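You operate a simulated robot arm through the tools that you are given. There is no shell and no other tool.

Carry out the task below with a simulated robot arm. There is one attempt and no reset: what you move stays moved.

JOB
Put the basil and the thyme back in the herb carousel.
Fine: a bay each; finish with the empty bay in the gap.

The check looks at the end state, three seconds after you hand in, the way a careful person would. Anything else that was tipped, shoved, dropped, spilled or broken makes it a failure.

ROBOT AND FRAMES
A 6-joint arm with a two-finger gripper, fixed in place. Base frame: the origin is at the foot of the arm, x ahead of it, y to its left, z up; the work surface is at about z = 0. Readings come in mm, rad, newtons and seconds.
With the tool pointing down near the work surface it reaches from about 240 to 620 mm from the base axis. Its first joint turns from -1.152 to 1.152 rad. Payload 1.37 kg.
Tool frame: the origin (TCP) lies between the finger pads and is the grasp point; the fingertips stand 22 mm ahead of it; z points along the fingers, y is the line along which they close. The gripper opens to 92 mm; its body begins 65 mm behind the TCP.
Orientation is that of the tool frame in the base frame, as a unit quaternion [w, x, y, z]. With the fingers straight down and closing along the base's y, the tool's x points along the base's -x, its y along +y and its z along -z.

CONTROLS
- The arm moves only by the tool apply_moves. Its argument "plan" is one flat list of numbers, 7 for each row, row after row: the turn, a rotation vector about the base's x, y, z in units of 6 degrees (1.0 is 6 degrees), then the shift along the base's x, y, z in units of 40 mm (1.0 is 40 mm), then the closure in counts, from 0 (fully open) to 255 (shut). In form: [wx, wy, wz, tx, ty, tz, claw, wx, wy, wz, tx, ty, tz, claw, ...]. A call has 1 to 20 rows; each row shifts and turns the commanded pose from where the row before left it. A call with a number of a shift or a turn outside -1 to 1 is refused whole. Rows are played at 5 a second. More than 50 mm and 0.15 rad between two rows, or a gripper value outside its range, and nothing of the call is played. A pose out of reach is approached as far as the arm can. The call stops where the force on the tool passes 40 N (or 10 N more than at its start, if that is more) or the arm is blocked; 0.2 s more then pass. Each finger travels about 59.9 mm/s and halts on what it meets, pressing with about 26 N; the grip force reading is that of the motor and also rises with nothing between the fingers. The clock runs only during rows and for 0.2 s after the last one: add rows that do not move to give the fingers time. The reply holds the time, the measured pose of the TCP, the force on the tool along the base axes, the opening and the grip force, in the units named above and with some noise, with the torque about the TCP (base axes, N m) and any sound that the robot's microphone picked up, and new pictures: "show" is both (left out), scene, wrist or none.
- Cameras (640 x 400 px; columns grow to the right, rows downward): "scene" is fixed at [28.3, -429.2, 576]; the picture's right is [0.82, -0.58, 0.00], its down [-0.36, -0.51, -0.78] and it looks along [0.45, 0.64, -0.63] (base axes); focal length 253 px, centre (320, 200). "wrist" rides on the gripper at [71, 19, -102] in the tool frame; the picture's right is [-0.26, 0.96, 0.00], its down [-0.75, -0.20, -0.63] and it looks along [-0.60, -0.16, 0.78] (tool axes); focal length 280 px, centre (320, 200). There is no depth. A picture from a camera that has moved, and an enlarged one, comes with that camera's place and axes in the base frame and with its lens.
- enlarge(camera, box): a new picture of the part [left, top, right, bottom] of that camera's present view, enlarged. The clock stands still meanwhile.
- finish_job(): hands the job in; it is judged then, once.

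Nothing tells you positions but the pictures and the camera data. Unless the task says otherwise, let go and move clear before handing in.

The tools are called after "Emit:" as a command line: name --argument value ..., lists and objects as JSON in quotes. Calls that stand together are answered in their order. apply_moves: Moves the arm, as the interface text tells. Its arguments: {"type":"object","properties":{"plan":{"type":"array"},"show":{"type":"string","enum":["both","scene","wrist","none"]}},"required":["plan"]} The other tools are called the same way: enlarge (camera, box) takes an enlarged picture of a part of a camera's view; finish_job () hands the job in.

At the start:

```text
t: 0.0
tcp_pos: [382.1, -161.8, 400.7]
orientation: [0.0, 0.0, 1.0, 0.0]
wrist_force: [0.9, -0.8, -0.1]
moment: [-0.02, 0.02, -0.03]
grip_width: 92.0
grip_force: 0.0
```

scene: 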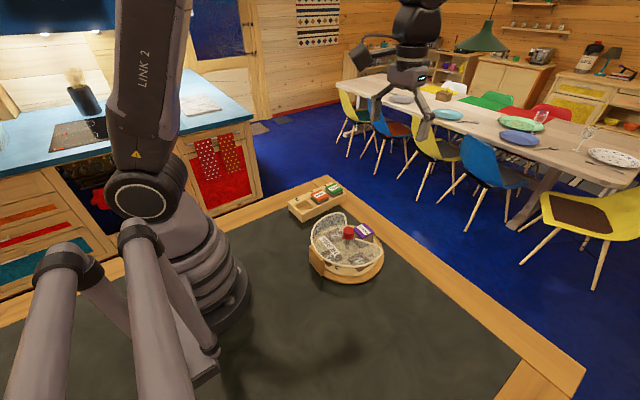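
wrist: 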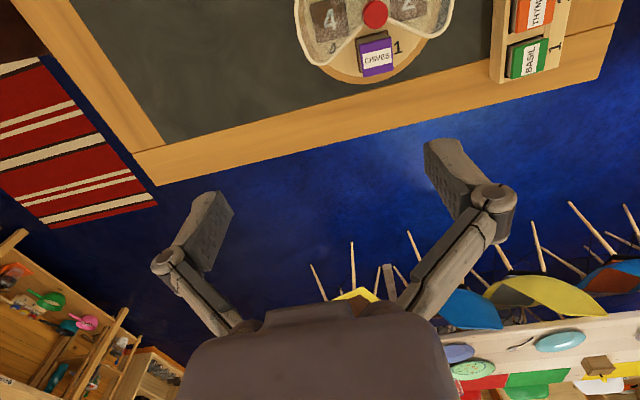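

The scene shows a carousel with a clear cover and a red knob, a purple chives box in bay 1, and a rack holding the thyme (orange) and basil (green). I'll enlarge both views before moving anything.

Emit:
enlarge --camera "scene" --box '[270, 170, 400, 290]'

Emit:
enlarge --camera "wrist" --box '[280, 0, 480, 100]'

Emit:
enlarge --camera "wrist" --box '[460, 0, 640, 100]'

```text
3.33 times, centred on (335, 230) of scene
camera zoom: at [28.3, -429.2, 576.0], right [0.82, -0.58, 0.0], down [-0.36, -0.51, -0.78], along [0.45, 0.64, -0.63], focal length 844 px, centre (270, 100)
```

zoom: 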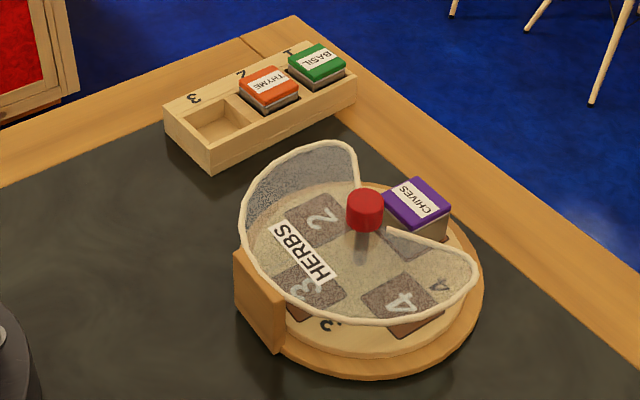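

```text
3.20 times, centred on (380, 50) of wrist
camera zoom: at [310.7, -143.0, 502.7], right [0.26, 0.96, 0.0], down [0.75, -0.2, 0.63], along [0.6, -0.16, -0.78], focal length 897 px, centre (128, 680)
```

zoom: 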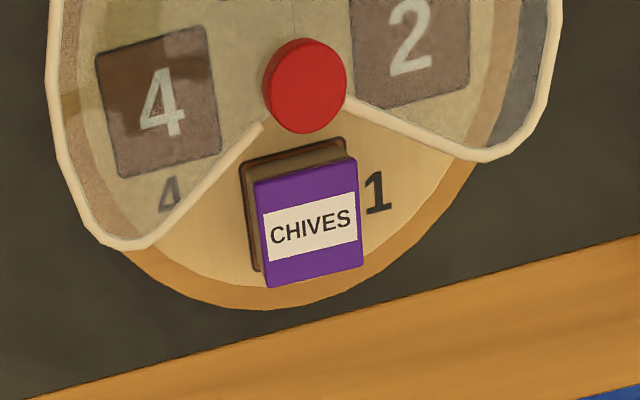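

```text
3.56 times, centred on (550, 50) of wrist
camera zoom: at [310.7, -143.0, 502.7], right [0.26, 0.96, 0.0], down [0.75, -0.2, 0.63], along [0.6, -0.16, -0.78], focal length 997 px, centre (-498, 733)
```

zoom: 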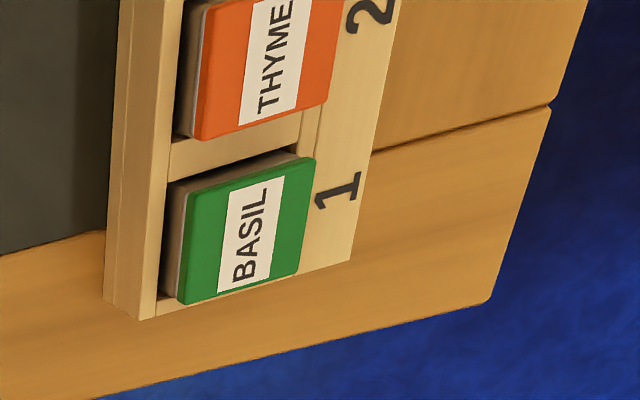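

The carousel axis (red knob) is near (363, -88), with the knob top at about z = 99. The chives sit in bay 1, in the +x gap, and basil is near (485, 133) with thyme near (420, 125). I'll move the wrist camera in for a closer look at the carousel.

Emit:
apply_moves --plan '[0, 0, 0, -0.41, 0.37, -0.9, 0, 0, 0, 0, -0.41, 0.37, -0.9, 0, 0, 0, 0, -0.41, 0.37, -0.9, 0, 0, 0, 0, -0.41, 0.37, -0.9, 0, 0, 0, 0, -0.41, 0.37, -0.9, 0, 0, 0, 0, 0, 0, 0, 0]' --show "both"

```text
t: 1.4
tcp_pos: [302.4, -86.2, 223.1]
orientation: [0.0, 0.0, 1.0, 0.0]
wrist_force: [0.1, -0.7, 0.4]
moment: [-0.02, -0.01, 0.0]
grip_width: 92.1
grip_force: 0.0
camera wrist: at [230.8, -66.9, 325.3], right [0.26, 0.96, 0.0], down [0.75, -0.2, 0.63], along [0.6, -0.16, -0.78], focal length 280 px, centre (320, 200)
```

scene: 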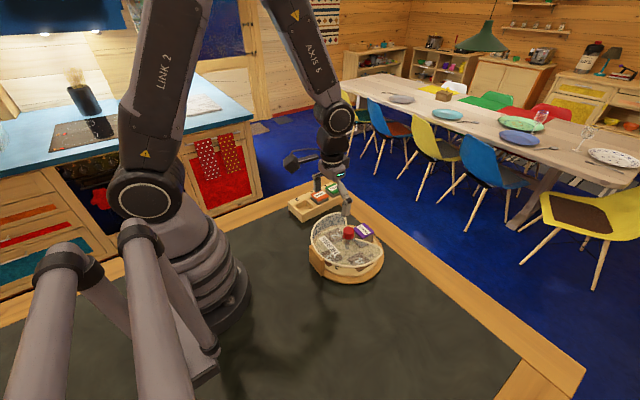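
wrist: 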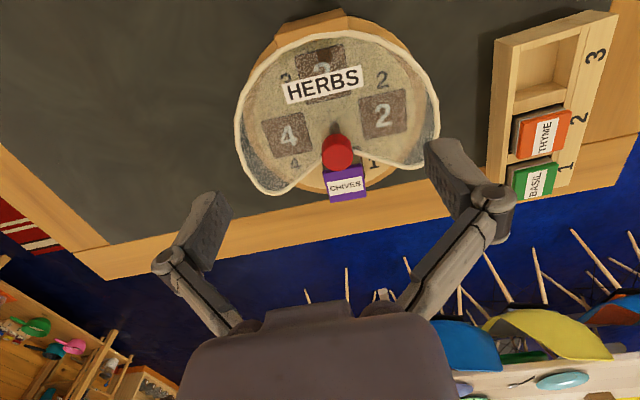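

Emit:
enlarge --camera "wrist" --box '[220, 0, 450, 210]'

Emit:
enlarge --camera "wrist" --box '[470, 0, 640, 210]'

Emit:
enlarge --camera "scene" --box '[300, 200, 395, 290]'

```text
1.90 times, centred on (335, 105) of wrist
camera zoom: at [230.8, -66.9, 325.3], right [0.26, 0.96, 0.0], down [0.75, -0.2, 0.63], along [0.6, -0.16, -0.78], focal length 534 px, centre (291, 381)
```

zoom: 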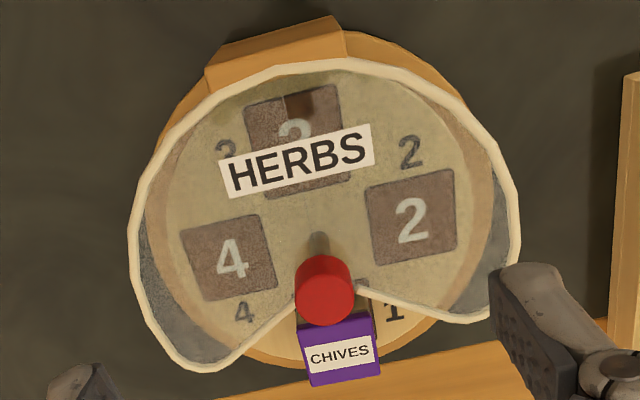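

```text
1.90 times, centred on (555, 105) of wrist
camera zoom: at [230.8, -66.9, 325.3], right [0.26, 0.96, 0.0], down [0.75, -0.2, 0.63], along [0.6, -0.16, -0.78], focal length 534 px, centre (-128, 381)
```

zoom: 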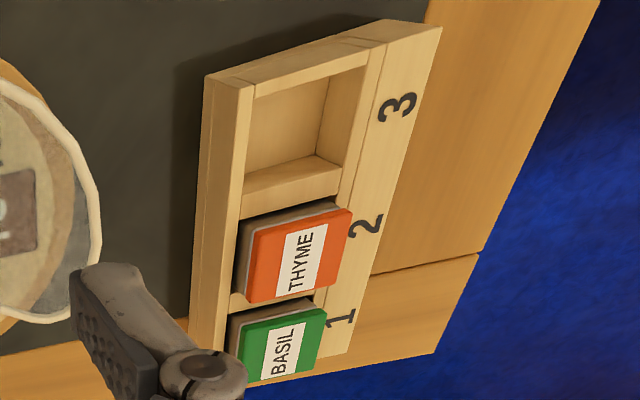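

```text
4.44 times, centred on (348, 245) of scene
camera zoom: at [28.3, -429.2, 576.0], right [0.82, -0.58, 0.0], down [-0.36, -0.51, -0.78], along [0.45, 0.64, -0.63], focal length 1126 px, centre (198, 0)
```

zoom: 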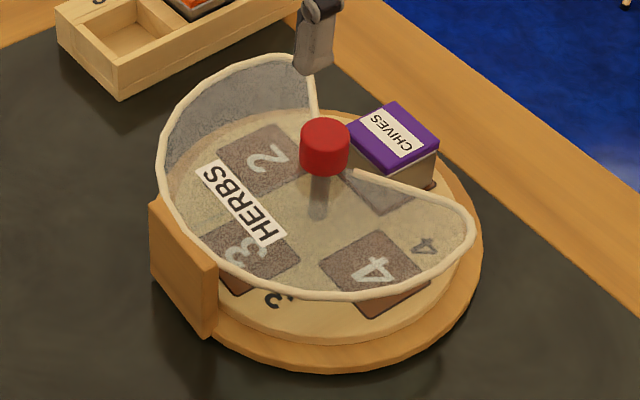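

I'll zoom in further on the knob and the edges of the cover's gap to measure them.

Emit:
enlarge --camera "wrist" --box '[290, 110, 390, 210]'

Emit:
enlarge --camera "scene" --box '[330, 215, 390, 260]'

```text
4.00 times, centred on (340, 160) of wrist
camera zoom: at [230.8, -66.9, 325.3], right [0.26, 0.96, 0.0], down [0.75, -0.2, 0.63], along [0.6, -0.16, -0.78], focal length 1122 px, centre (240, 360)
```

zoom: 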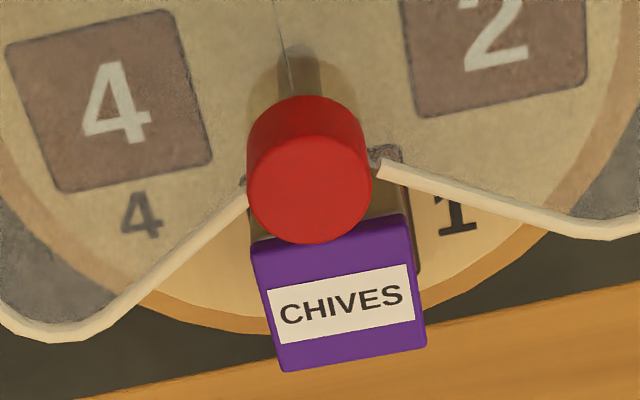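

```text
8.89 times, centred on (360, 238) of scene
camera zoom: at [28.3, -429.2, 576.0], right [0.82, -0.58, 0.0], down [-0.36, -0.51, -0.78], along [0.45, 0.64, -0.63], focal length 2252 px, centre (-36, -133)
```

zoom: 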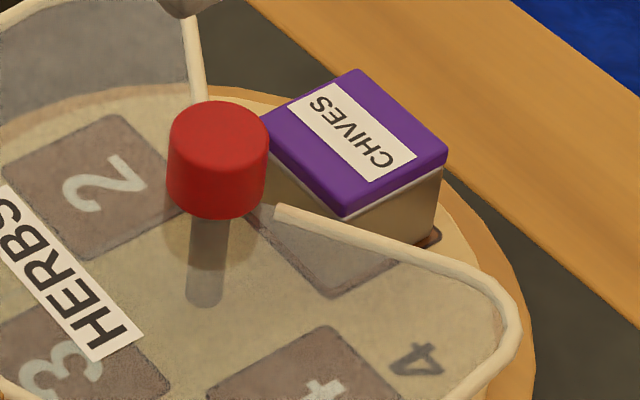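

The knob is about 29 mm across, spanning z ≈ 73–95. The cover roof is near z ≈ 72, and the gap is a wide wedge facing +x. Next I'll look closely at the rack.

Emit:
enlarge --camera "scene" --box '[280, 175, 350, 225]'

Emit:
enlarge --camera "wrist" --box '[490, 90, 600, 210]'

```text
8.00 times, centred on (315, 200) of scene
camera zoom: at [28.3, -429.2, 576.0], right [0.82, -0.58, 0.0], down [-0.36, -0.51, -0.78], along [0.45, 0.64, -0.63], focal length 2027 px, centre (360, 200)
```

zoom: 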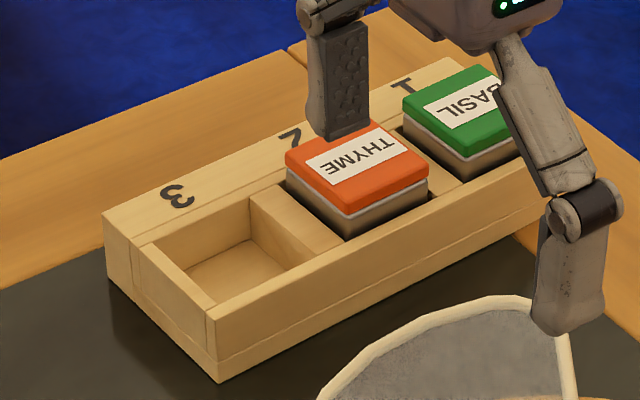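

```text
3.33 times, centred on (545, 150) of wrist
camera zoom: at [230.8, -66.9, 325.3], right [0.26, 0.96, 0.0], down [0.75, -0.2, 0.63], along [0.6, -0.16, -0.78], focal length 935 px, centre (-430, 367)
```

zoom: 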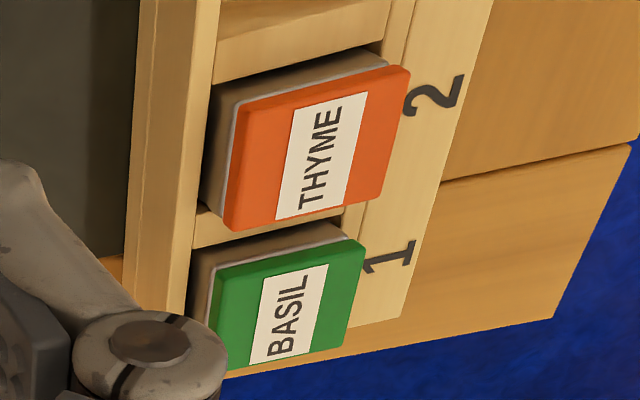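

The boxes are about 44 mm square, and the rack top is near z ≈ 30 with the lids at about z ≈ 48. First I'll try turning the tray by its knob. I'm moving above it with the gripper partly closed to check alignment.

Emit:
apply_moves --plan '[0, 0, 0, 0.522, -0.007, -0.692, 116, 0, 0, 0, 0.522, -0.007, -0.692, 116, 0, 0, 0, 0.522, -0.007, -0.692, 116, 0, 0, 0, 0, 0, 0, 116]' --show "both"

```text
t: 2.4
tcp_pos: [365.1, -88.1, 140.3]
orientation: [0.0, 0.0, 1.0, 0.0]
wrist_force: [-0.8, -0.5, 0.1]
moment: [0.0, -0.01, -0.01]
grip_width: 50.2
grip_force: 0.0
camera wrist: at [293.3, -68.7, 242.4], right [0.26, 0.97, 0.0], down [0.75, -0.2, 0.63], along [0.6, -0.16, -0.78], focal length 280 px, centre (320, 200)
```

scene: 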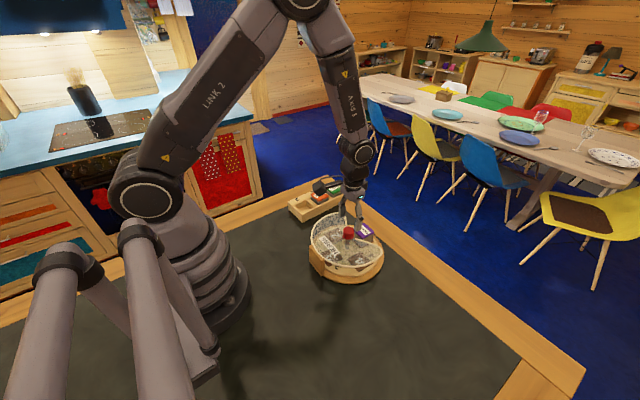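
wrist: 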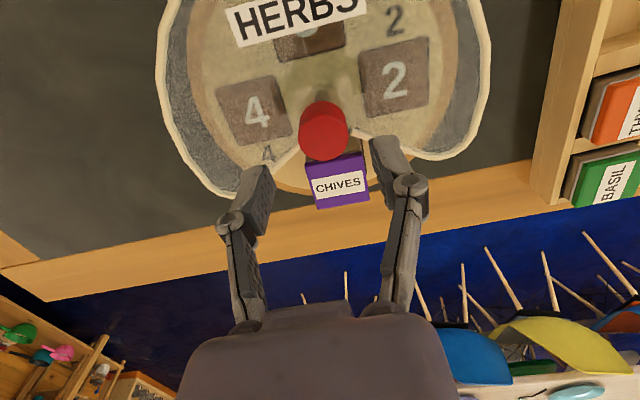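

Emit:
enlarge --camera "wrist" --box '[230, 80, 430, 220]'

Emit:
enlarge --camera "scene" --box '[320, 190, 390, 260]'

```text
2.86 times, centred on (330, 150) of wrist
camera zoom: at [293.3, -68.7, 242.4], right [0.26, 0.97, 0.0], down [0.75, -0.2, 0.63], along [0.6, -0.16, -0.78], focal length 801 px, centre (291, 343)
```

zoom: 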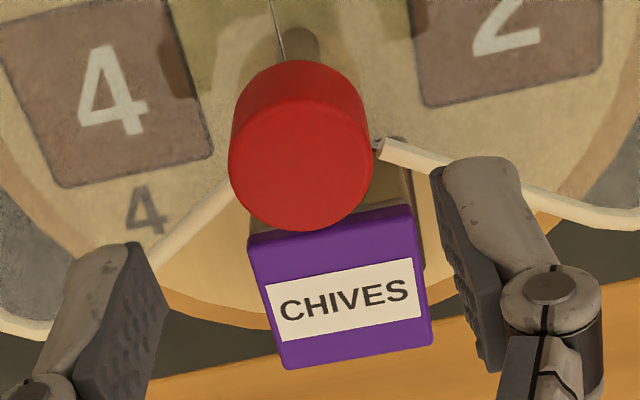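

```text
5.71 times, centred on (355, 225) of scene
camera zoom: at [28.3, -429.2, 576.0], right [0.82, -0.58, 0.0], down [-0.36, -0.51, -0.78], along [0.45, 0.64, -0.63], focal length 1448 px, centre (120, 57)
```

zoom: 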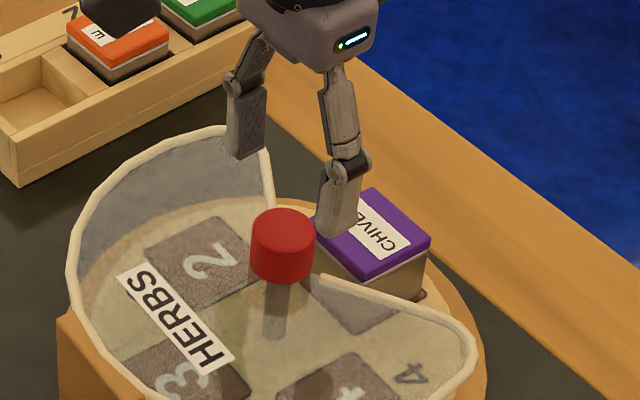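

The knob axis is at about (365.2, -86.3), with its top near z ≈ 95. I'll go down so the fingertips sit at z ≈ 81, above the cover roof, and grip the knob.

Emit:
apply_moves --plan '[0, 0, 0, 0, 0.04, -0.46, 116, 0, 0, 0, 0, 0, -0.46, 116, 0, 0, 0, 0, 0, 0, 116, 0, 0, 0, 0, 0, 0, 255, 0, 0, 0, 0, 0, 0, 255, 0, 0, 0, 0, 0, 0, 255, 0, 0, 0, 0, 0, 0, 255]' --show "both"

```text
t: 4.0
tcp_pos: [364.9, -88.1, 104.1]
orientation: [0.001, 0.0, 1.0, 0.0]
wrist_force: [3.2, 8.1, 0.7]
moment: [0.22, 0.06, 0.01]
grip_width: 29.6
grip_force: 25.5
camera wrist: at [292.5, -68.7, 206.1], right [0.26, 0.97, 0.0], down [0.75, -0.2, 0.63], along [0.6, -0.16, -0.78], focal length 280 px, centre (320, 200)
```

scene: 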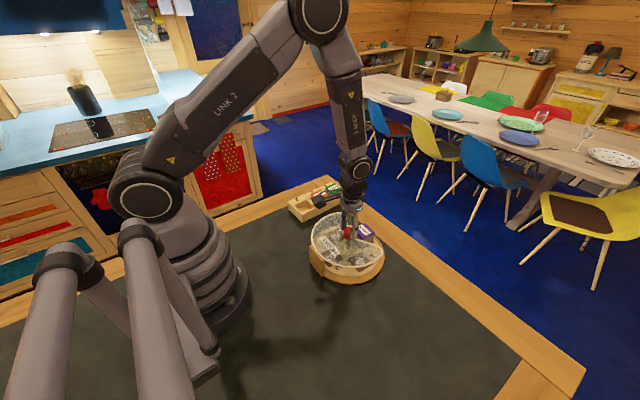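
wrist: 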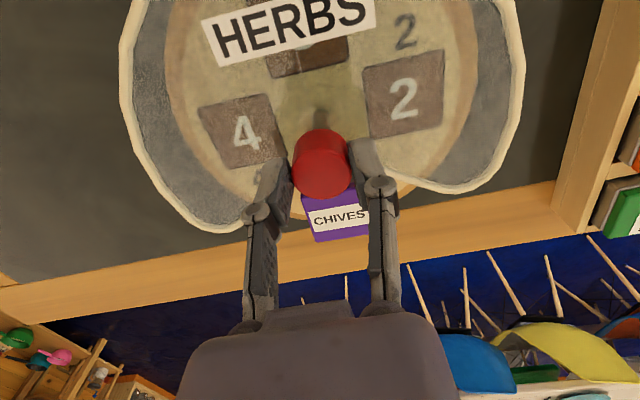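

The knob is gripped at 29.6 mm wide, with a slight sideways load. I'll nudge the tool toward +y and try a small 12° turn to see whether the tray follows.

Emit:
apply_moves --plan '[0, 0, 0, 0, 0.03, 0, 255, 0, 0, 0.5, 0, 0, 0, 255, 0, 0, 0.5, 0, 0, 0, 255, 0, 0, 0.5, 0, 0, 0, 255, 0, 0, 0.5, 0, 0, 0, 255, 0, 0, 0, 0, 0, 0, 255]' --show "both"

```text
t: 5.4
tcp_pos: [364.2, -87.0, 100.8]
orientation: [0.003, -0.105, 0.994, -0.001]
wrist_force: [5.9, -28.2, 22.7]
moment: [-0.67, -0.34, -0.07]
grip_width: 29.6
grip_force: 25.9
camera wrist: at [289.9, -82.9, 203.4], right [0.06, 1.0, 0.0], down [0.78, -0.04, 0.63], along [0.63, -0.04, -0.78], focal length 280 px, centre (320, 200)
```

scene: 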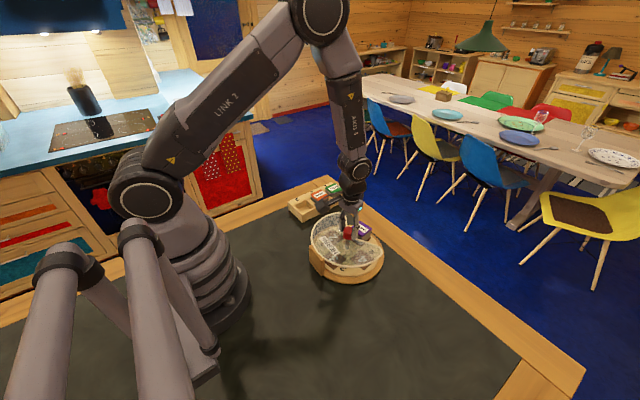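
wrist: 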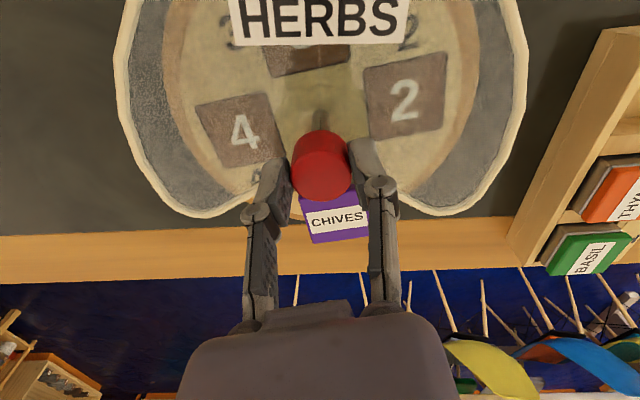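

The tray turns with the knob, but the load on the tool has grown. I'll hold still for a moment and read the forces again before continuing.

Emit:
apply_moves --plan '[0, 0, 0, 0, 0, 0, 255, 0, 0, 0, 0, 0, 0, 255]' --show "none"

Emit:
enlarge --camera "wrist" --box '[220, 0, 420, 260]'

Emit:
enlarge --camera "scene" --box '[300, 190, 395, 290]'

```text
t: 6.0
tcp_pos: [364.8, -85.7, 101.4]
orientation: [0.004, -0.105, 0.994, -0.001]
wrist_force: [10.2, -24.5, 20.6]
moment: [-0.58, -0.35, -0.11]
grip_width: 29.4
grip_force: 26.1
```

```text
1.54 times, centred on (320, 130) of wrist
camera zoom: at [289.8, -82.5, 203.2], right [0.06, 1.0, 0.0], down [0.78, -0.04, 0.63], along [0.63, -0.04, -0.78], focal length 431 px, centre (320, 308)
```

zoom: 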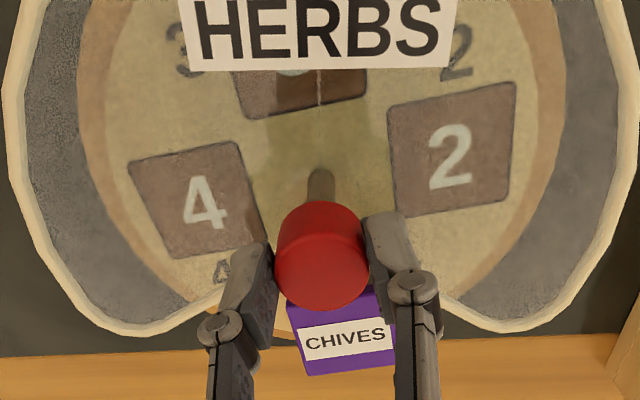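

```text
4.00 times, centred on (348, 240) of scene
camera zoom: at [28.2, -429.2, 576.1], right [0.82, -0.58, 0.0], down [-0.36, -0.51, -0.78], along [0.45, 0.64, -0.63], focal length 1013 px, centre (210, 40)
```

zoom: 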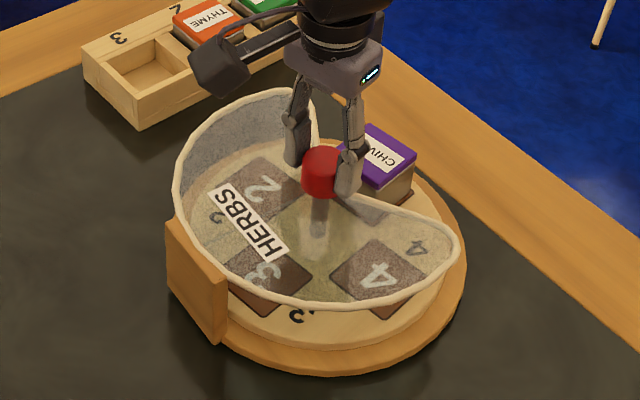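

My reading is that the arm is slowly settling to its commanded pose while the knob holds it back, so the loads are just small misalignments. I'll shift the tool about 1.7 mm to -y, slightly up and slightly +x, then check again.

Emit:
apply_moves --plan '[0, 0, 0, 0.04, -0.042, 0.04, 255, 0, 0, 0, 0, 0, 0, 255, 0, 0, 0, 0, 0, 0, 255]' --show "none"

```text
t: 6.8
tcp_pos: [362.1, -87.6, 100.6]
orientation: [-0.002, -0.105, 0.994, 0.0]
wrist_force: [2.4, 3.6, 0.3]
moment: [0.13, -0.41, -0.02]
grip_width: 29.4
grip_force: 25.9
```

The forces have dropped to almost nothing, so I'll carry on turning.

Emit:
apply_moves --plan '[0, 0, 0.8, 0, 0, 0, 255, 0, 0, 0.8, 0, 0, 0, 255, 0, 0, 0.8, 0, 0, 0, 255, 0, 0, 0.8, 0, 0, 0, 255, 0, 0, 0.8, 0, 0, 0, 255, 0, 0, 0, 0, 0, 0, 255]' --show "scene"

```text
t: 8.2
tcp_pos: [364.1, -87.2, 102.9]
orientation: [0.0, -0.31, 0.951, 0.0]
wrist_force: [0.8, 0.8, -0.6]
moment: [0.03, -0.03, -0.03]
grip_width: 29.6
grip_force: 26.5
```

scene: 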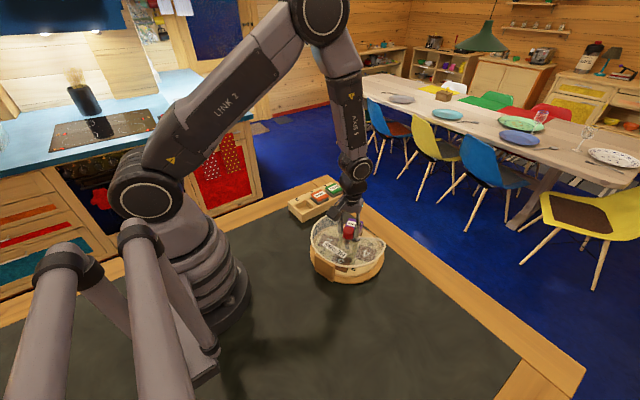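

Emit:
enlarge --camera "scene" --box '[300, 195, 395, 290]'

```text
4.21 times, centred on (348, 242) of scene
camera zoom: at [28.3, -429.2, 576.0], right [0.82, -0.58, 0.0], down [-0.36, -0.51, -0.78], along [0.45, 0.64, -0.63], focal length 1067 px, centre (204, 21)
```

zoom: 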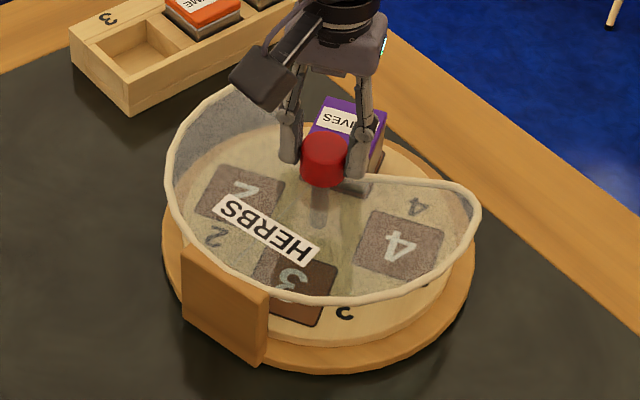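

The wooden post and cover appear to have turned by about 12° as well, so something dragged them. I'll look closely before going further.

Emit:
enlarge --camera "scene" --box '[330, 205, 380, 245]'

Emit:
enlarge --camera "wrist" --box '[160, 0, 480, 220]'

```text
10.00 times, centred on (355, 225) of scene
camera zoom: at [28.3, -429.2, 576.0], right [0.82, -0.58, 0.0], down [-0.36, -0.51, -0.78], along [0.45, 0.64, -0.63], focal length 2533 px, centre (-30, -50)
```

zoom: 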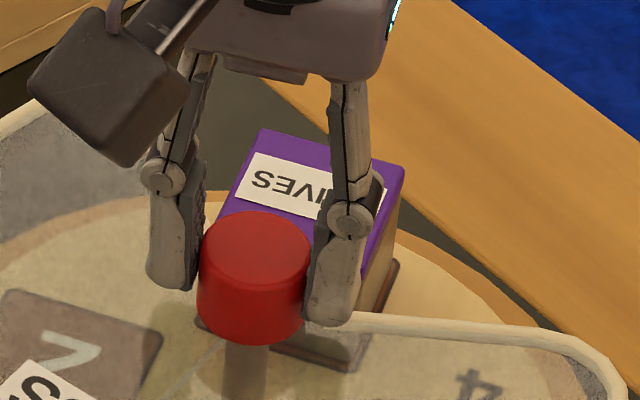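

```text
1.82 times, centred on (320, 110) of wrist
camera zoom: at [295.1, -114.2, 204.3], right [-0.36, 0.93, 0.0], down [0.73, 0.28, 0.63], along [0.58, 0.22, -0.78], focal length 510 px, centre (320, 364)
```

zoom: 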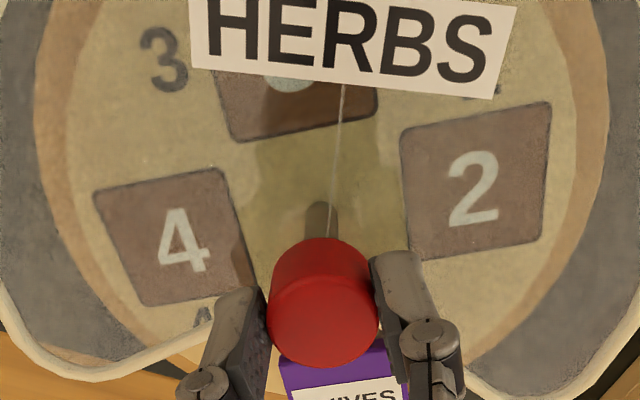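

The likely causes are a fingertip rubbing on the cover or the chives box catching the cover edge. I'll let go, rise straight up and inspect.

Emit:
apply_moves --plan '[0, 0, 0, 0, 0, 0, 116, 0, 0, 0, 0, 0, 0, 116, 0, 0, 0, 0, 0, 0.5, 116, 0, 0, 0, -0.2, -0.2, 1, 116, 0, 0, 0, -0.5, -0.5, 0.8, 116, 0, 0, 0, -0.5, -0.5, 0.8, 116, 0, 0, 0, 0, 0, 0, 116]' --show "both"

```text
t: 9.8
tcp_pos: [316.1, -135.5, 228.2]
orientation: [0.0, -0.31, 0.951, 0.0]
wrist_force: [0.2, -0.3, -0.1]
moment: [-0.01, 0.04, 0.02]
grip_width: 50.1
grip_force: 0.0
camera wrist: at [247.2, -162.7, 331.2], right [-0.36, 0.93, 0.0], down [0.73, 0.28, 0.62], along [0.58, 0.22, -0.78], focal length 280 px, centre (320, 200)
```

scene: 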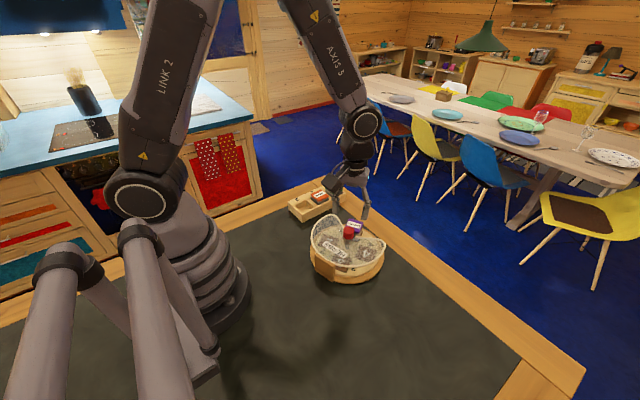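
wrist: 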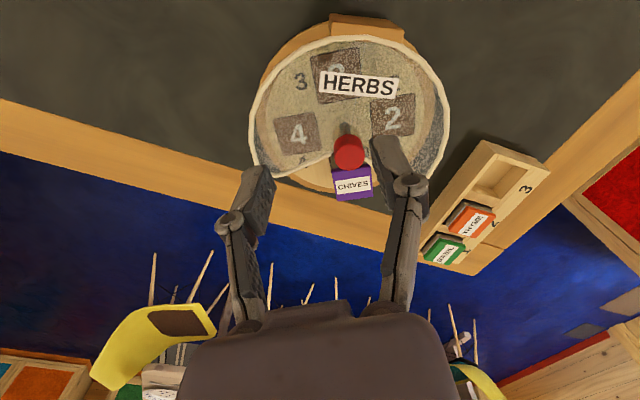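

Emit:
enlarge --camera "wrist" --box '[240, 0, 460, 210]'

Emit:
enlarge --camera "scene" --box '[300, 205, 395, 290]'

Emit:
enlarge --camera "scene" --box '[330, 205, 380, 250]'

```text
1.90 times, centred on (350, 105) of wrist
camera zoom: at [247.2, -162.7, 331.2], right [-0.36, 0.93, 0.0], down [0.73, 0.28, 0.62], along [0.58, 0.22, -0.78], focal length 534 px, centre (263, 381)
```

zoom: 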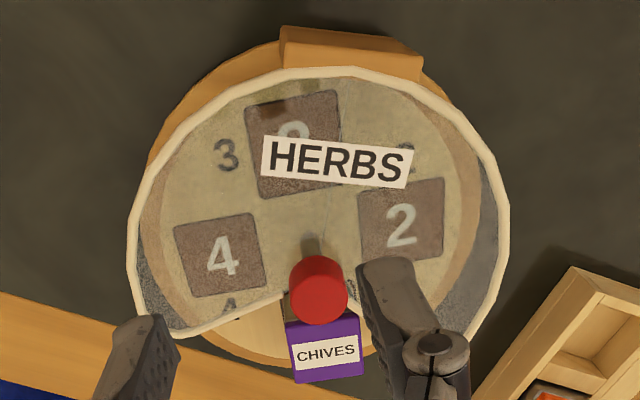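

```text
4.71 times, centred on (348, 248) of scene
camera zoom: at [28.3, -429.2, 576.0], right [0.82, -0.58, 0.0], down [-0.36, -0.51, -0.78], along [0.45, 0.64, -0.63], focal length 1192 px, centre (191, -24)
```

zoom: 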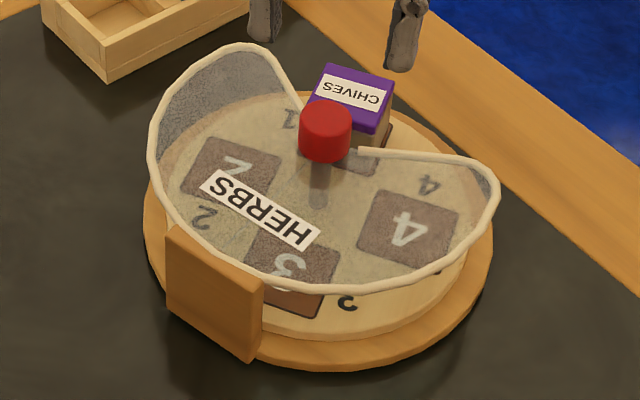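

```text
8.89 times, centred on (355, 228) of scene
camera zoom: at [28.3, -429.2, 576.0], right [0.82, -0.58, 0.0], down [-0.36, -0.51, -0.78], along [0.45, 0.64, -0.63], focal length 2252 px, centre (9, -44)
```

zoom: 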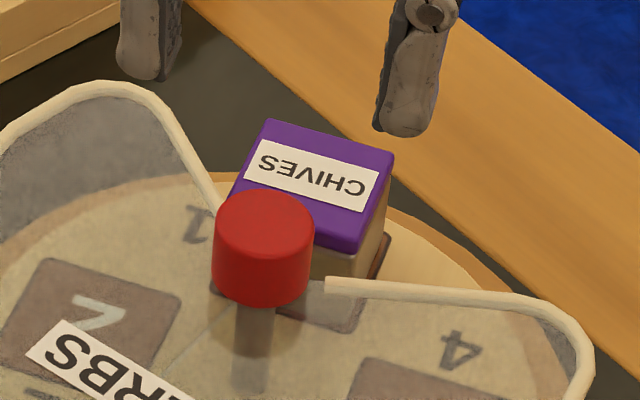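

The knob axis has not shifted. The tray turned 36° while the cover and post turned about 15°, and the slower first part did not drag them, so viscous drag at speed is plausible. I'll re-grip slightly higher and turn slowly at 5°/s to test that.

Emit:
apply_moves --plan '[0, 0, 0, 0.5, 0.5, -0.8, 116, 0, 0, 0, 0.5, 0.5, -0.8, 116, 0, 0, 0, 0.2, 0.2, -1, 116, 0, 0, 0, 0, 0, -0.45, 116, 0, 0, 0, 0, 0, 0, 116, 0, 0, 0, 0, 0, 0, 255, 0, 0, 0, 0, 0, 0, 255, 0, 0, 0, 0, 0, 0, 255, 0, 0, 0.1667, 0, 0, 0, 255, 0, 0, 0.1667, 0, 0, 0, 255, 0, 0, 0.1667, 0, 0, 0, 255, 0, 0, 0.1667, 0, 0, 0, 255, 0, 0, 0.1667, 0, 0, 0, 255, 0, 0, 0.1667, 0, 0, 0, 255, 0, 0, 0.1667, 0, 0, 0, 255, 0, 0, 0.1667, 0, 0, 0, 255]' --show "both"

```text
t: 13.2
tcp_pos: [366.5, -87.7, 105.0]
orientation: [0.001, -0.375, 0.927, -0.001]
wrist_force: [8.6, 1.5, 17.4]
moment: [-0.01, -0.13, -0.02]
grip_width: 29.4
grip_force: 25.8
camera wrist: at [300.4, -123.0, 206.9], right [-0.48, 0.88, 0.0], down [0.68, 0.38, 0.63], along [0.55, 0.3, -0.78], focal length 280 px, centre (320, 200)
```

scene: 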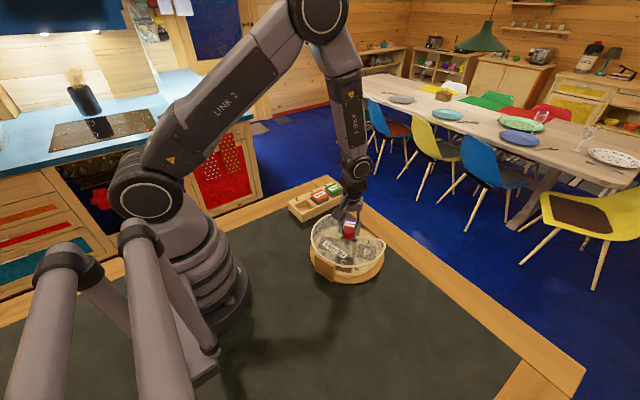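
wrist: 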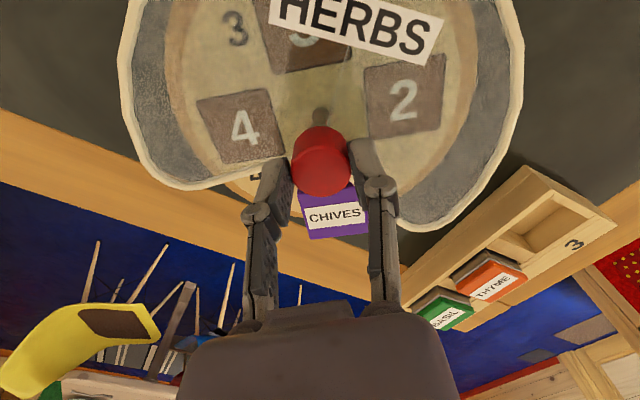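

Emit:
enlarge --camera "scene" --box '[300, 205, 395, 290]'

Emit:
enlarge --camera "wrist" --box '[240, 140, 440, 265]'

```text
4.71 times, centred on (348, 248) of scene
camera zoom: at [28.2, -429.2, 576.1], right [0.82, -0.58, 0.0], down [-0.36, -0.51, -0.78], along [0.45, 0.64, -0.63], focal length 1192 px, centre (191, -24)
```

zoom: 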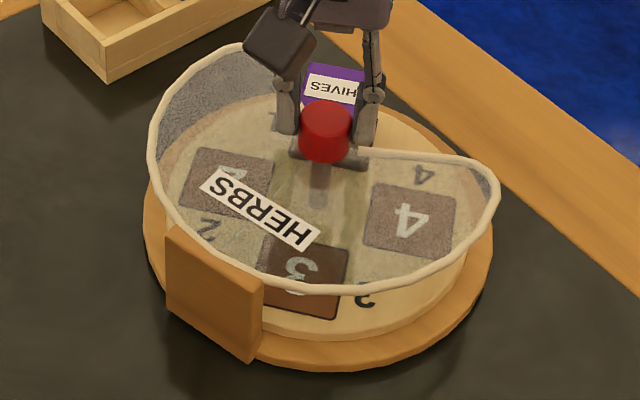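

```text
3.20 times, centred on (340, 202) of wrist
camera zoom: at [300.4, -123.0, 206.9], right [-0.48, 0.88, 0.0], down [0.68, 0.38, 0.63], along [0.55, 0.3, -0.78], focal length 897 px, centre (256, 192)
```

zoom: 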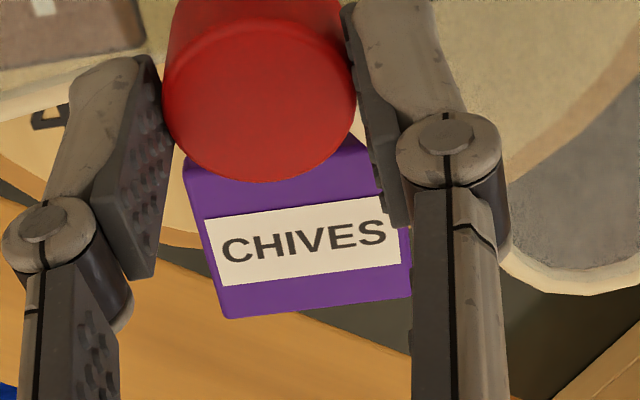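

At the slow speed the tray advanced 8° and the cover and post did not move at all, so the drag depends on speed. I'll use that to undo the 15° twist: relax the load, then turn quickly back by the same amount.

Emit:
apply_moves --plan '[0, 0, 0, 0.03, 0, 0.04, 255, 0, 0, 0, 0, 0, 0, 255, 0, 0, 0, 0, 0, 0, 255, 0, 0, -0.8, 0, 0, 0, 255, 0, 0, -0.8, 0, 0, 0, 255, 0, 0, -0.8, 0, 0, 0, 255, 0, 0, -0.8, 0, 0, 0, 255, 0, 0, -0.8, 0, 0, 0, 255, 0, 0, 0, 0, 0, 0, 255]' --show "both"

Emit:
enlarge --camera "scene" --box '[300, 205, 395, 290]'

```text
t: 15.2
tcp_pos: [364.6, -87.3, 105.1]
orientation: [-0.001, -0.173, 0.985, 0.001]
wrist_force: [0.4, -0.3, -0.5]
moment: [0.02, -0.08, -0.02]
grip_width: 29.2
grip_force: 25.9
camera wrist: at [291.1, -93.9, 208.0], right [-0.08, 1.0, 0.0], down [0.78, 0.06, 0.62], along [0.62, 0.05, -0.78], focal length 280 px, centre (320, 200)
```

scene: 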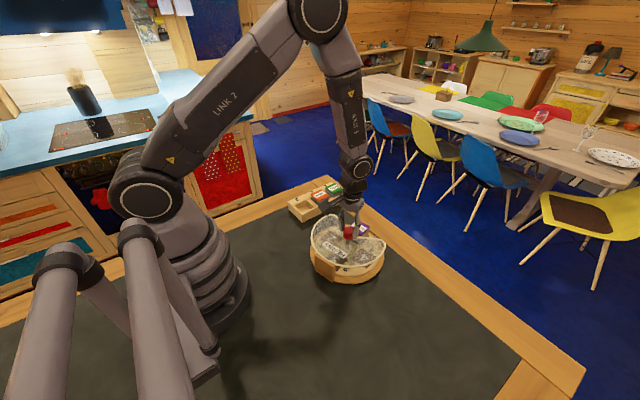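
wrist: 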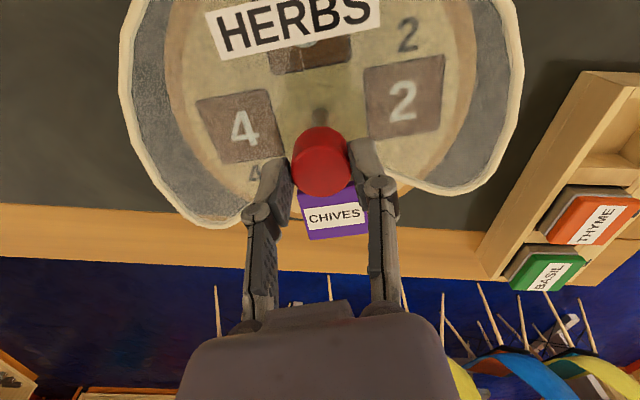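

```text
4.71 times, centred on (348, 248) of scene
camera zoom: at [28.3, -429.2, 576.0], right [0.82, -0.58, 0.0], down [-0.36, -0.51, -0.78], along [0.45, 0.64, -0.63], focal length 1192 px, centre (191, -24)
```

zoom: 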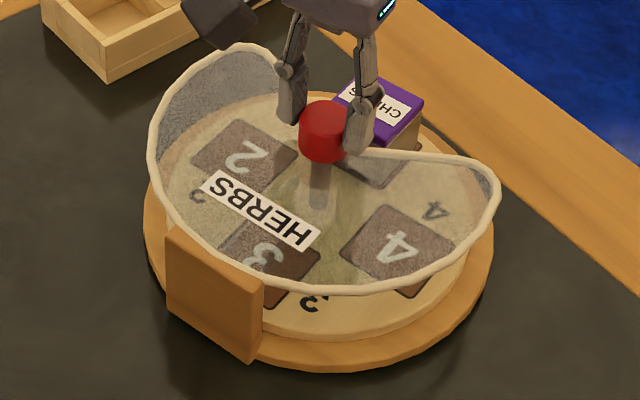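

The cover stayed put this time, so speed is not the cause. Most likely a fingertip was brushing the cover on the earlier lower pass (TCP z ≈ 101). At z ≈ 105 the tray turns freely, so I'll continue at this height and watch the cover.

Emit:
apply_moves --plan '[0, 0, 0.5, 0, 0, 0, 255, 0, 0, 0.5, 0, 0, 0, 255, 0, 0, 0.5, 0, 0, 0, 255, 0, 0, 0.5, 0, 0, 0, 255, 0, 0, 0.5, 0, 0, 0, 255, 0, 0, 0.5, 0, 0, 0, 255, 0, 0, 0.5, 0, 0, 0, 255, 0, 0, 0.5, 0, 0, 0, 255, 0, 0, 0.5, 0, 0, 0, 255, 0, 0, 0.5, 0, 0, 0, 255, 0, 0, 0, 0, 0, 0, 255]' --show "scene"

Emit:
enlarge --camera "scene" --box '[300, 205, 395, 290]'

```text
t: 17.6
tcp_pos: [366.5, -87.2, 106.2]
orientation: [0.0, -0.424, 0.906, 0.0]
wrist_force: [-0.3, -0.8, -1.5]
moment: [0.07, -0.03, -0.01]
grip_width: 29.4
grip_force: 26.2
```

scene: 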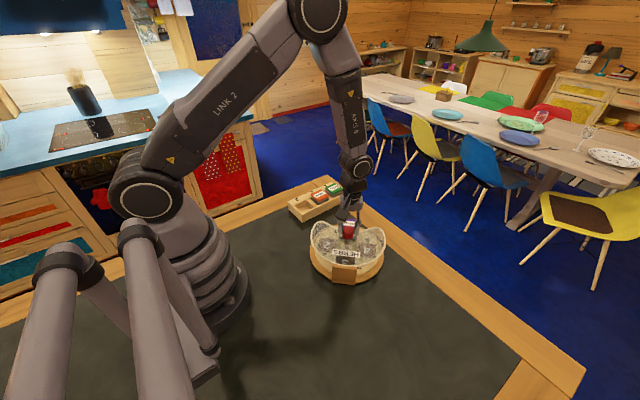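

```text
4.71 times, centred on (348, 248) of scene
camera zoom: at [28.3, -429.2, 576.0], right [0.82, -0.58, 0.0], down [-0.36, -0.51, -0.78], along [0.45, 0.64, -0.63], focal length 1192 px, centre (191, -24)
```

zoom: 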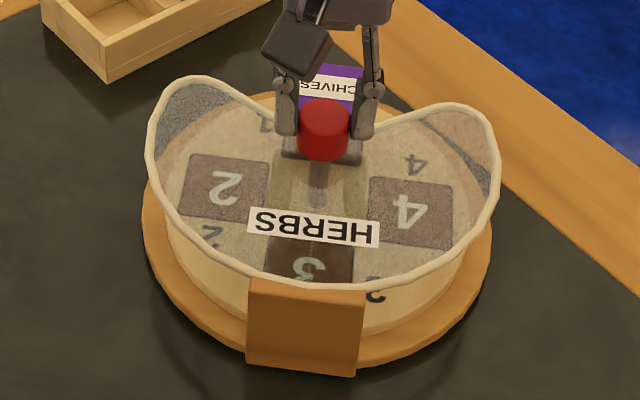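

The cover now turned the full 30° with the tray, and this time there was no downward load on the knob. In the two passes where I was pressing about 17–20 N, the base stayed still, so pressing seems to keep the base gripped to the table. I'll use a very light upward pull and turn back 12° to see if base and tray return together.

Emit:
apply_moves --plan '[0, 0, 0, 0, 0, 0.012, 255, 0, 0, 0, 0, 0, 0, 255, 0, 0, -0.5, 0, 0, 0, 255, 0, 0, -0.5, 0, 0, 0, 255, 0, 0, -0.5, 0, 0, 0, 255, 0, 0, -0.5, 0, 0, 0, 255, 0, 0, 0, 0, 0, 0, 255]' --show "scene"

Emit:
enlarge --camera "scene" --box '[300, 205, 395, 290]'

```text
t: 19.2
tcp_pos: [365.5, -88.7, 107.2]
orientation: [0.0, -0.326, 0.945, 0.0]
wrist_force: [0.5, 0.5, -11.6]
moment: [0.03, -0.03, 0.01]
grip_width: 29.4
grip_force: 25.9
```

scene: 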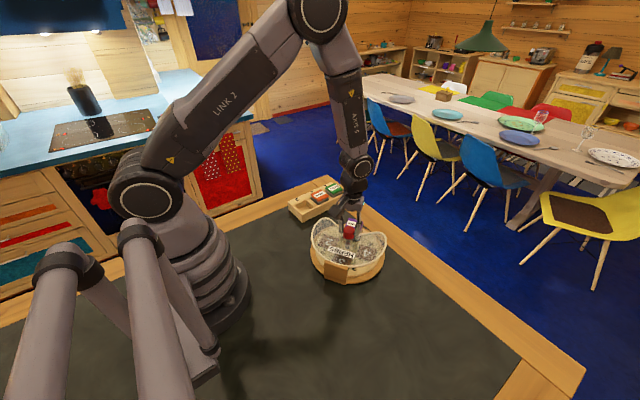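

```text
4.71 times, centred on (348, 248) of scene
camera zoom: at [28.3, -429.2, 576.0], right [0.82, -0.58, 0.0], down [-0.36, -0.51, -0.78], along [0.45, 0.64, -0.63], focal length 1192 px, centre (191, -24)
```

zoom: 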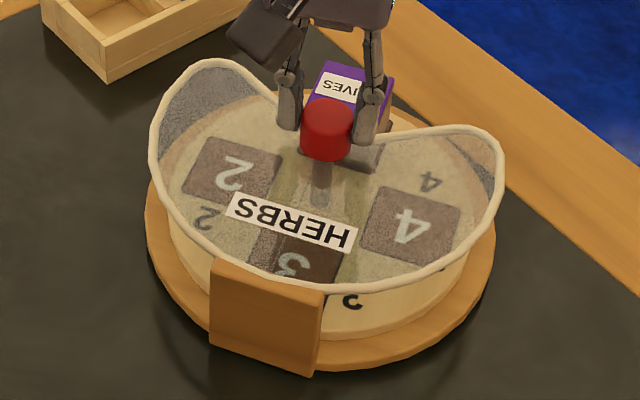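

The light upward pull made the base follow the tray back, so I can control this. Pulling slightly up moves base and tray together, and pressing turns the tray alone. I'll bring the base back the remaining ~33°.

Emit:
apply_moves --plan '[0, 0, -0.5, 0, 0, 0, 255, 0, 0, -0.5, 0, 0, 0, 255, 0, 0, -0.5, 0, 0, 0, 255, 0, 0, -0.5, 0, 0, 0, 255, 0, 0, -0.5, 0, 0, 0, 255, 0, 0, -0.5, 0, 0, 0, 255, 0, 0, -0.5, 0, 0, 0, 255, 0, 0, -0.5, 0, 0, 0, 255, 0, 0, -0.5, 0, 0, 0, 255, 0, 0, -0.5, 0, 0, 0, 255, 0, 0, 0, 0, 0, 0, 255]' --show "scene"

Emit:
enlarge --camera "scene" --box '[300, 205, 395, 290]'

```text
t: 21.6
tcp_pos: [365.2, -88.8, 106.2]
orientation: [0.0, -0.069, 0.998, 0.0]
wrist_force: [1.1, 0.7, -9.9]
moment: [0.09, 0.06, -0.04]
grip_width: 29.4
grip_force: 26.3
```

scene: 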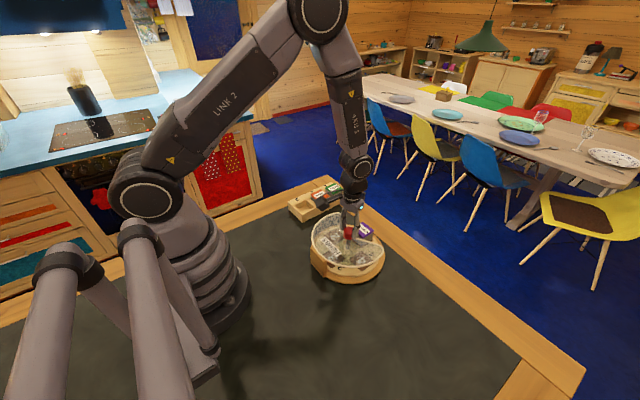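

```text
4.71 times, centred on (348, 248) of scene
camera zoom: at [28.3, -429.2, 576.0], right [0.82, -0.58, 0.0], down [-0.36, -0.51, -0.78], along [0.45, 0.64, -0.63], focal length 1192 px, centre (191, -24)
```

zoom: 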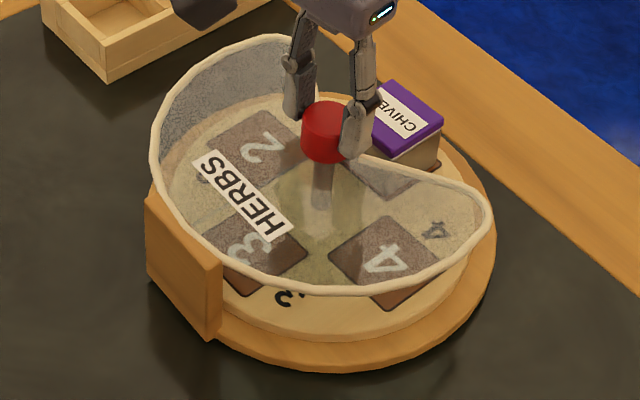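

The base is almost home, with about 5.5° left. I'll finish that, lower until I'm pressing gently, and test turning the tray alone by 15°.

Emit:
apply_moves --plan '[0, 0, -0.46, 0, 0, 0, 255, 0, 0, -0.46, 0, 0, 0, 255, 0, 0, 0, 0, 0, -0.03, 255, 0, 0, 0, 0, 0, -0.03, 255, 0, 0, 0, 0, 0, 0, 255, 0, 0, 0, 0, 0, 0, 255]' --show "scene"

Emit:
enlarge --camera "scene" --box '[300, 205, 395, 290]'

```text
t: 23.0
tcp_pos: [366.6, -87.5, 104.0]
orientation: [0.001, -0.023, 1.0, 0.0]
wrist_force: [-5.8, -4.2, 22.2]
moment: [-0.12, 0.09, 0.03]
grip_width: 29.5
grip_force: 26.0
```

scene: 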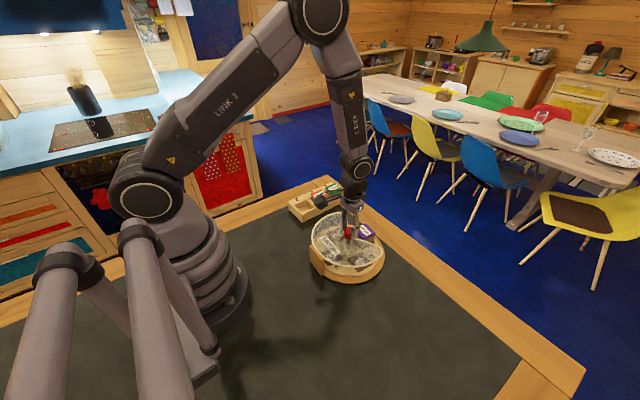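

```text
4.71 times, centred on (348, 248) of scene
camera zoom: at [28.2, -429.2, 576.1], right [0.82, -0.58, 0.0], down [-0.36, -0.51, -0.78], along [0.45, 0.64, -0.63], focal length 1192 px, centre (191, -24)
```

zoom: 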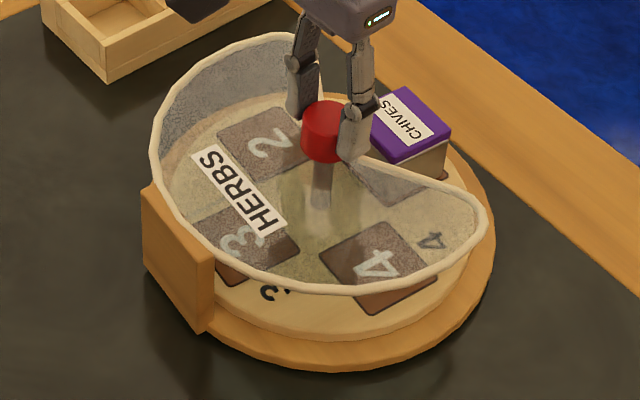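

The base is back at its original angle and I'm pressing with about 22 N. Now I'll turn the tray 16° and check that the base stays.

Emit:
apply_moves --plan '[0, 0, 0.333, 0, 0, 0, 255, 0, 0, 0.333, 0, 0, 0, 255, 0, 0, 0.333, 0, 0, 0, 255, 0, 0, 0.333, 0, 0, 0, 255, 0, 0, 0.333, 0, 0, 0, 255, 0, 0, 0.333, 0, 0, 0, 255, 0, 0, 0.333, 0, 0, 0, 255, 0, 0, 0.333, 0, 0, 0, 255, 0, 0, 0, 0, 0, 0, 255]' --show "scene"

Emit:
enlarge --camera "scene" --box '[300, 205, 395, 290]'

```text
t: 25.0
tcp_pos: [365.3, -88.1, 105.7]
orientation: [-0.001, -0.161, 0.987, 0.0]
wrist_force: [-0.2, 0.3, -10.9]
moment: [0.02, -0.04, -0.01]
grip_width: 29.3
grip_force: 25.9
```

scene: 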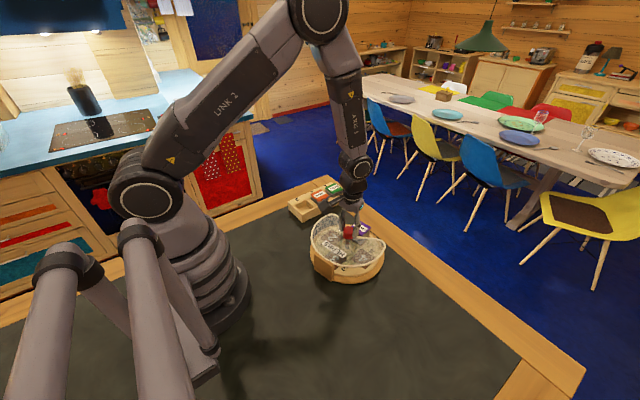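

```text
4.71 times, centred on (348, 248) of scene
camera zoom: at [28.3, -429.2, 576.0], right [0.82, -0.58, 0.0], down [-0.36, -0.51, -0.78], along [0.45, 0.64, -0.63], focal length 1192 px, centre (191, -24)
```

zoom: 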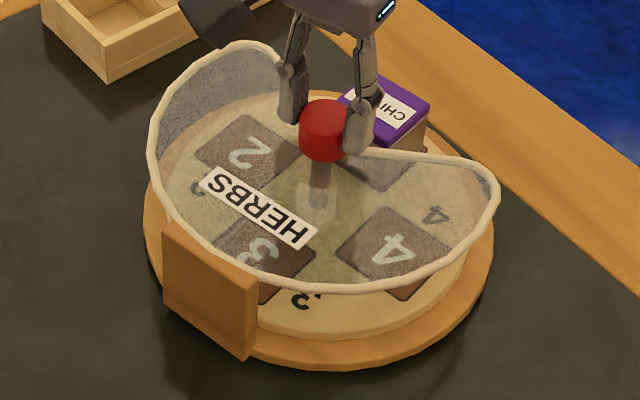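

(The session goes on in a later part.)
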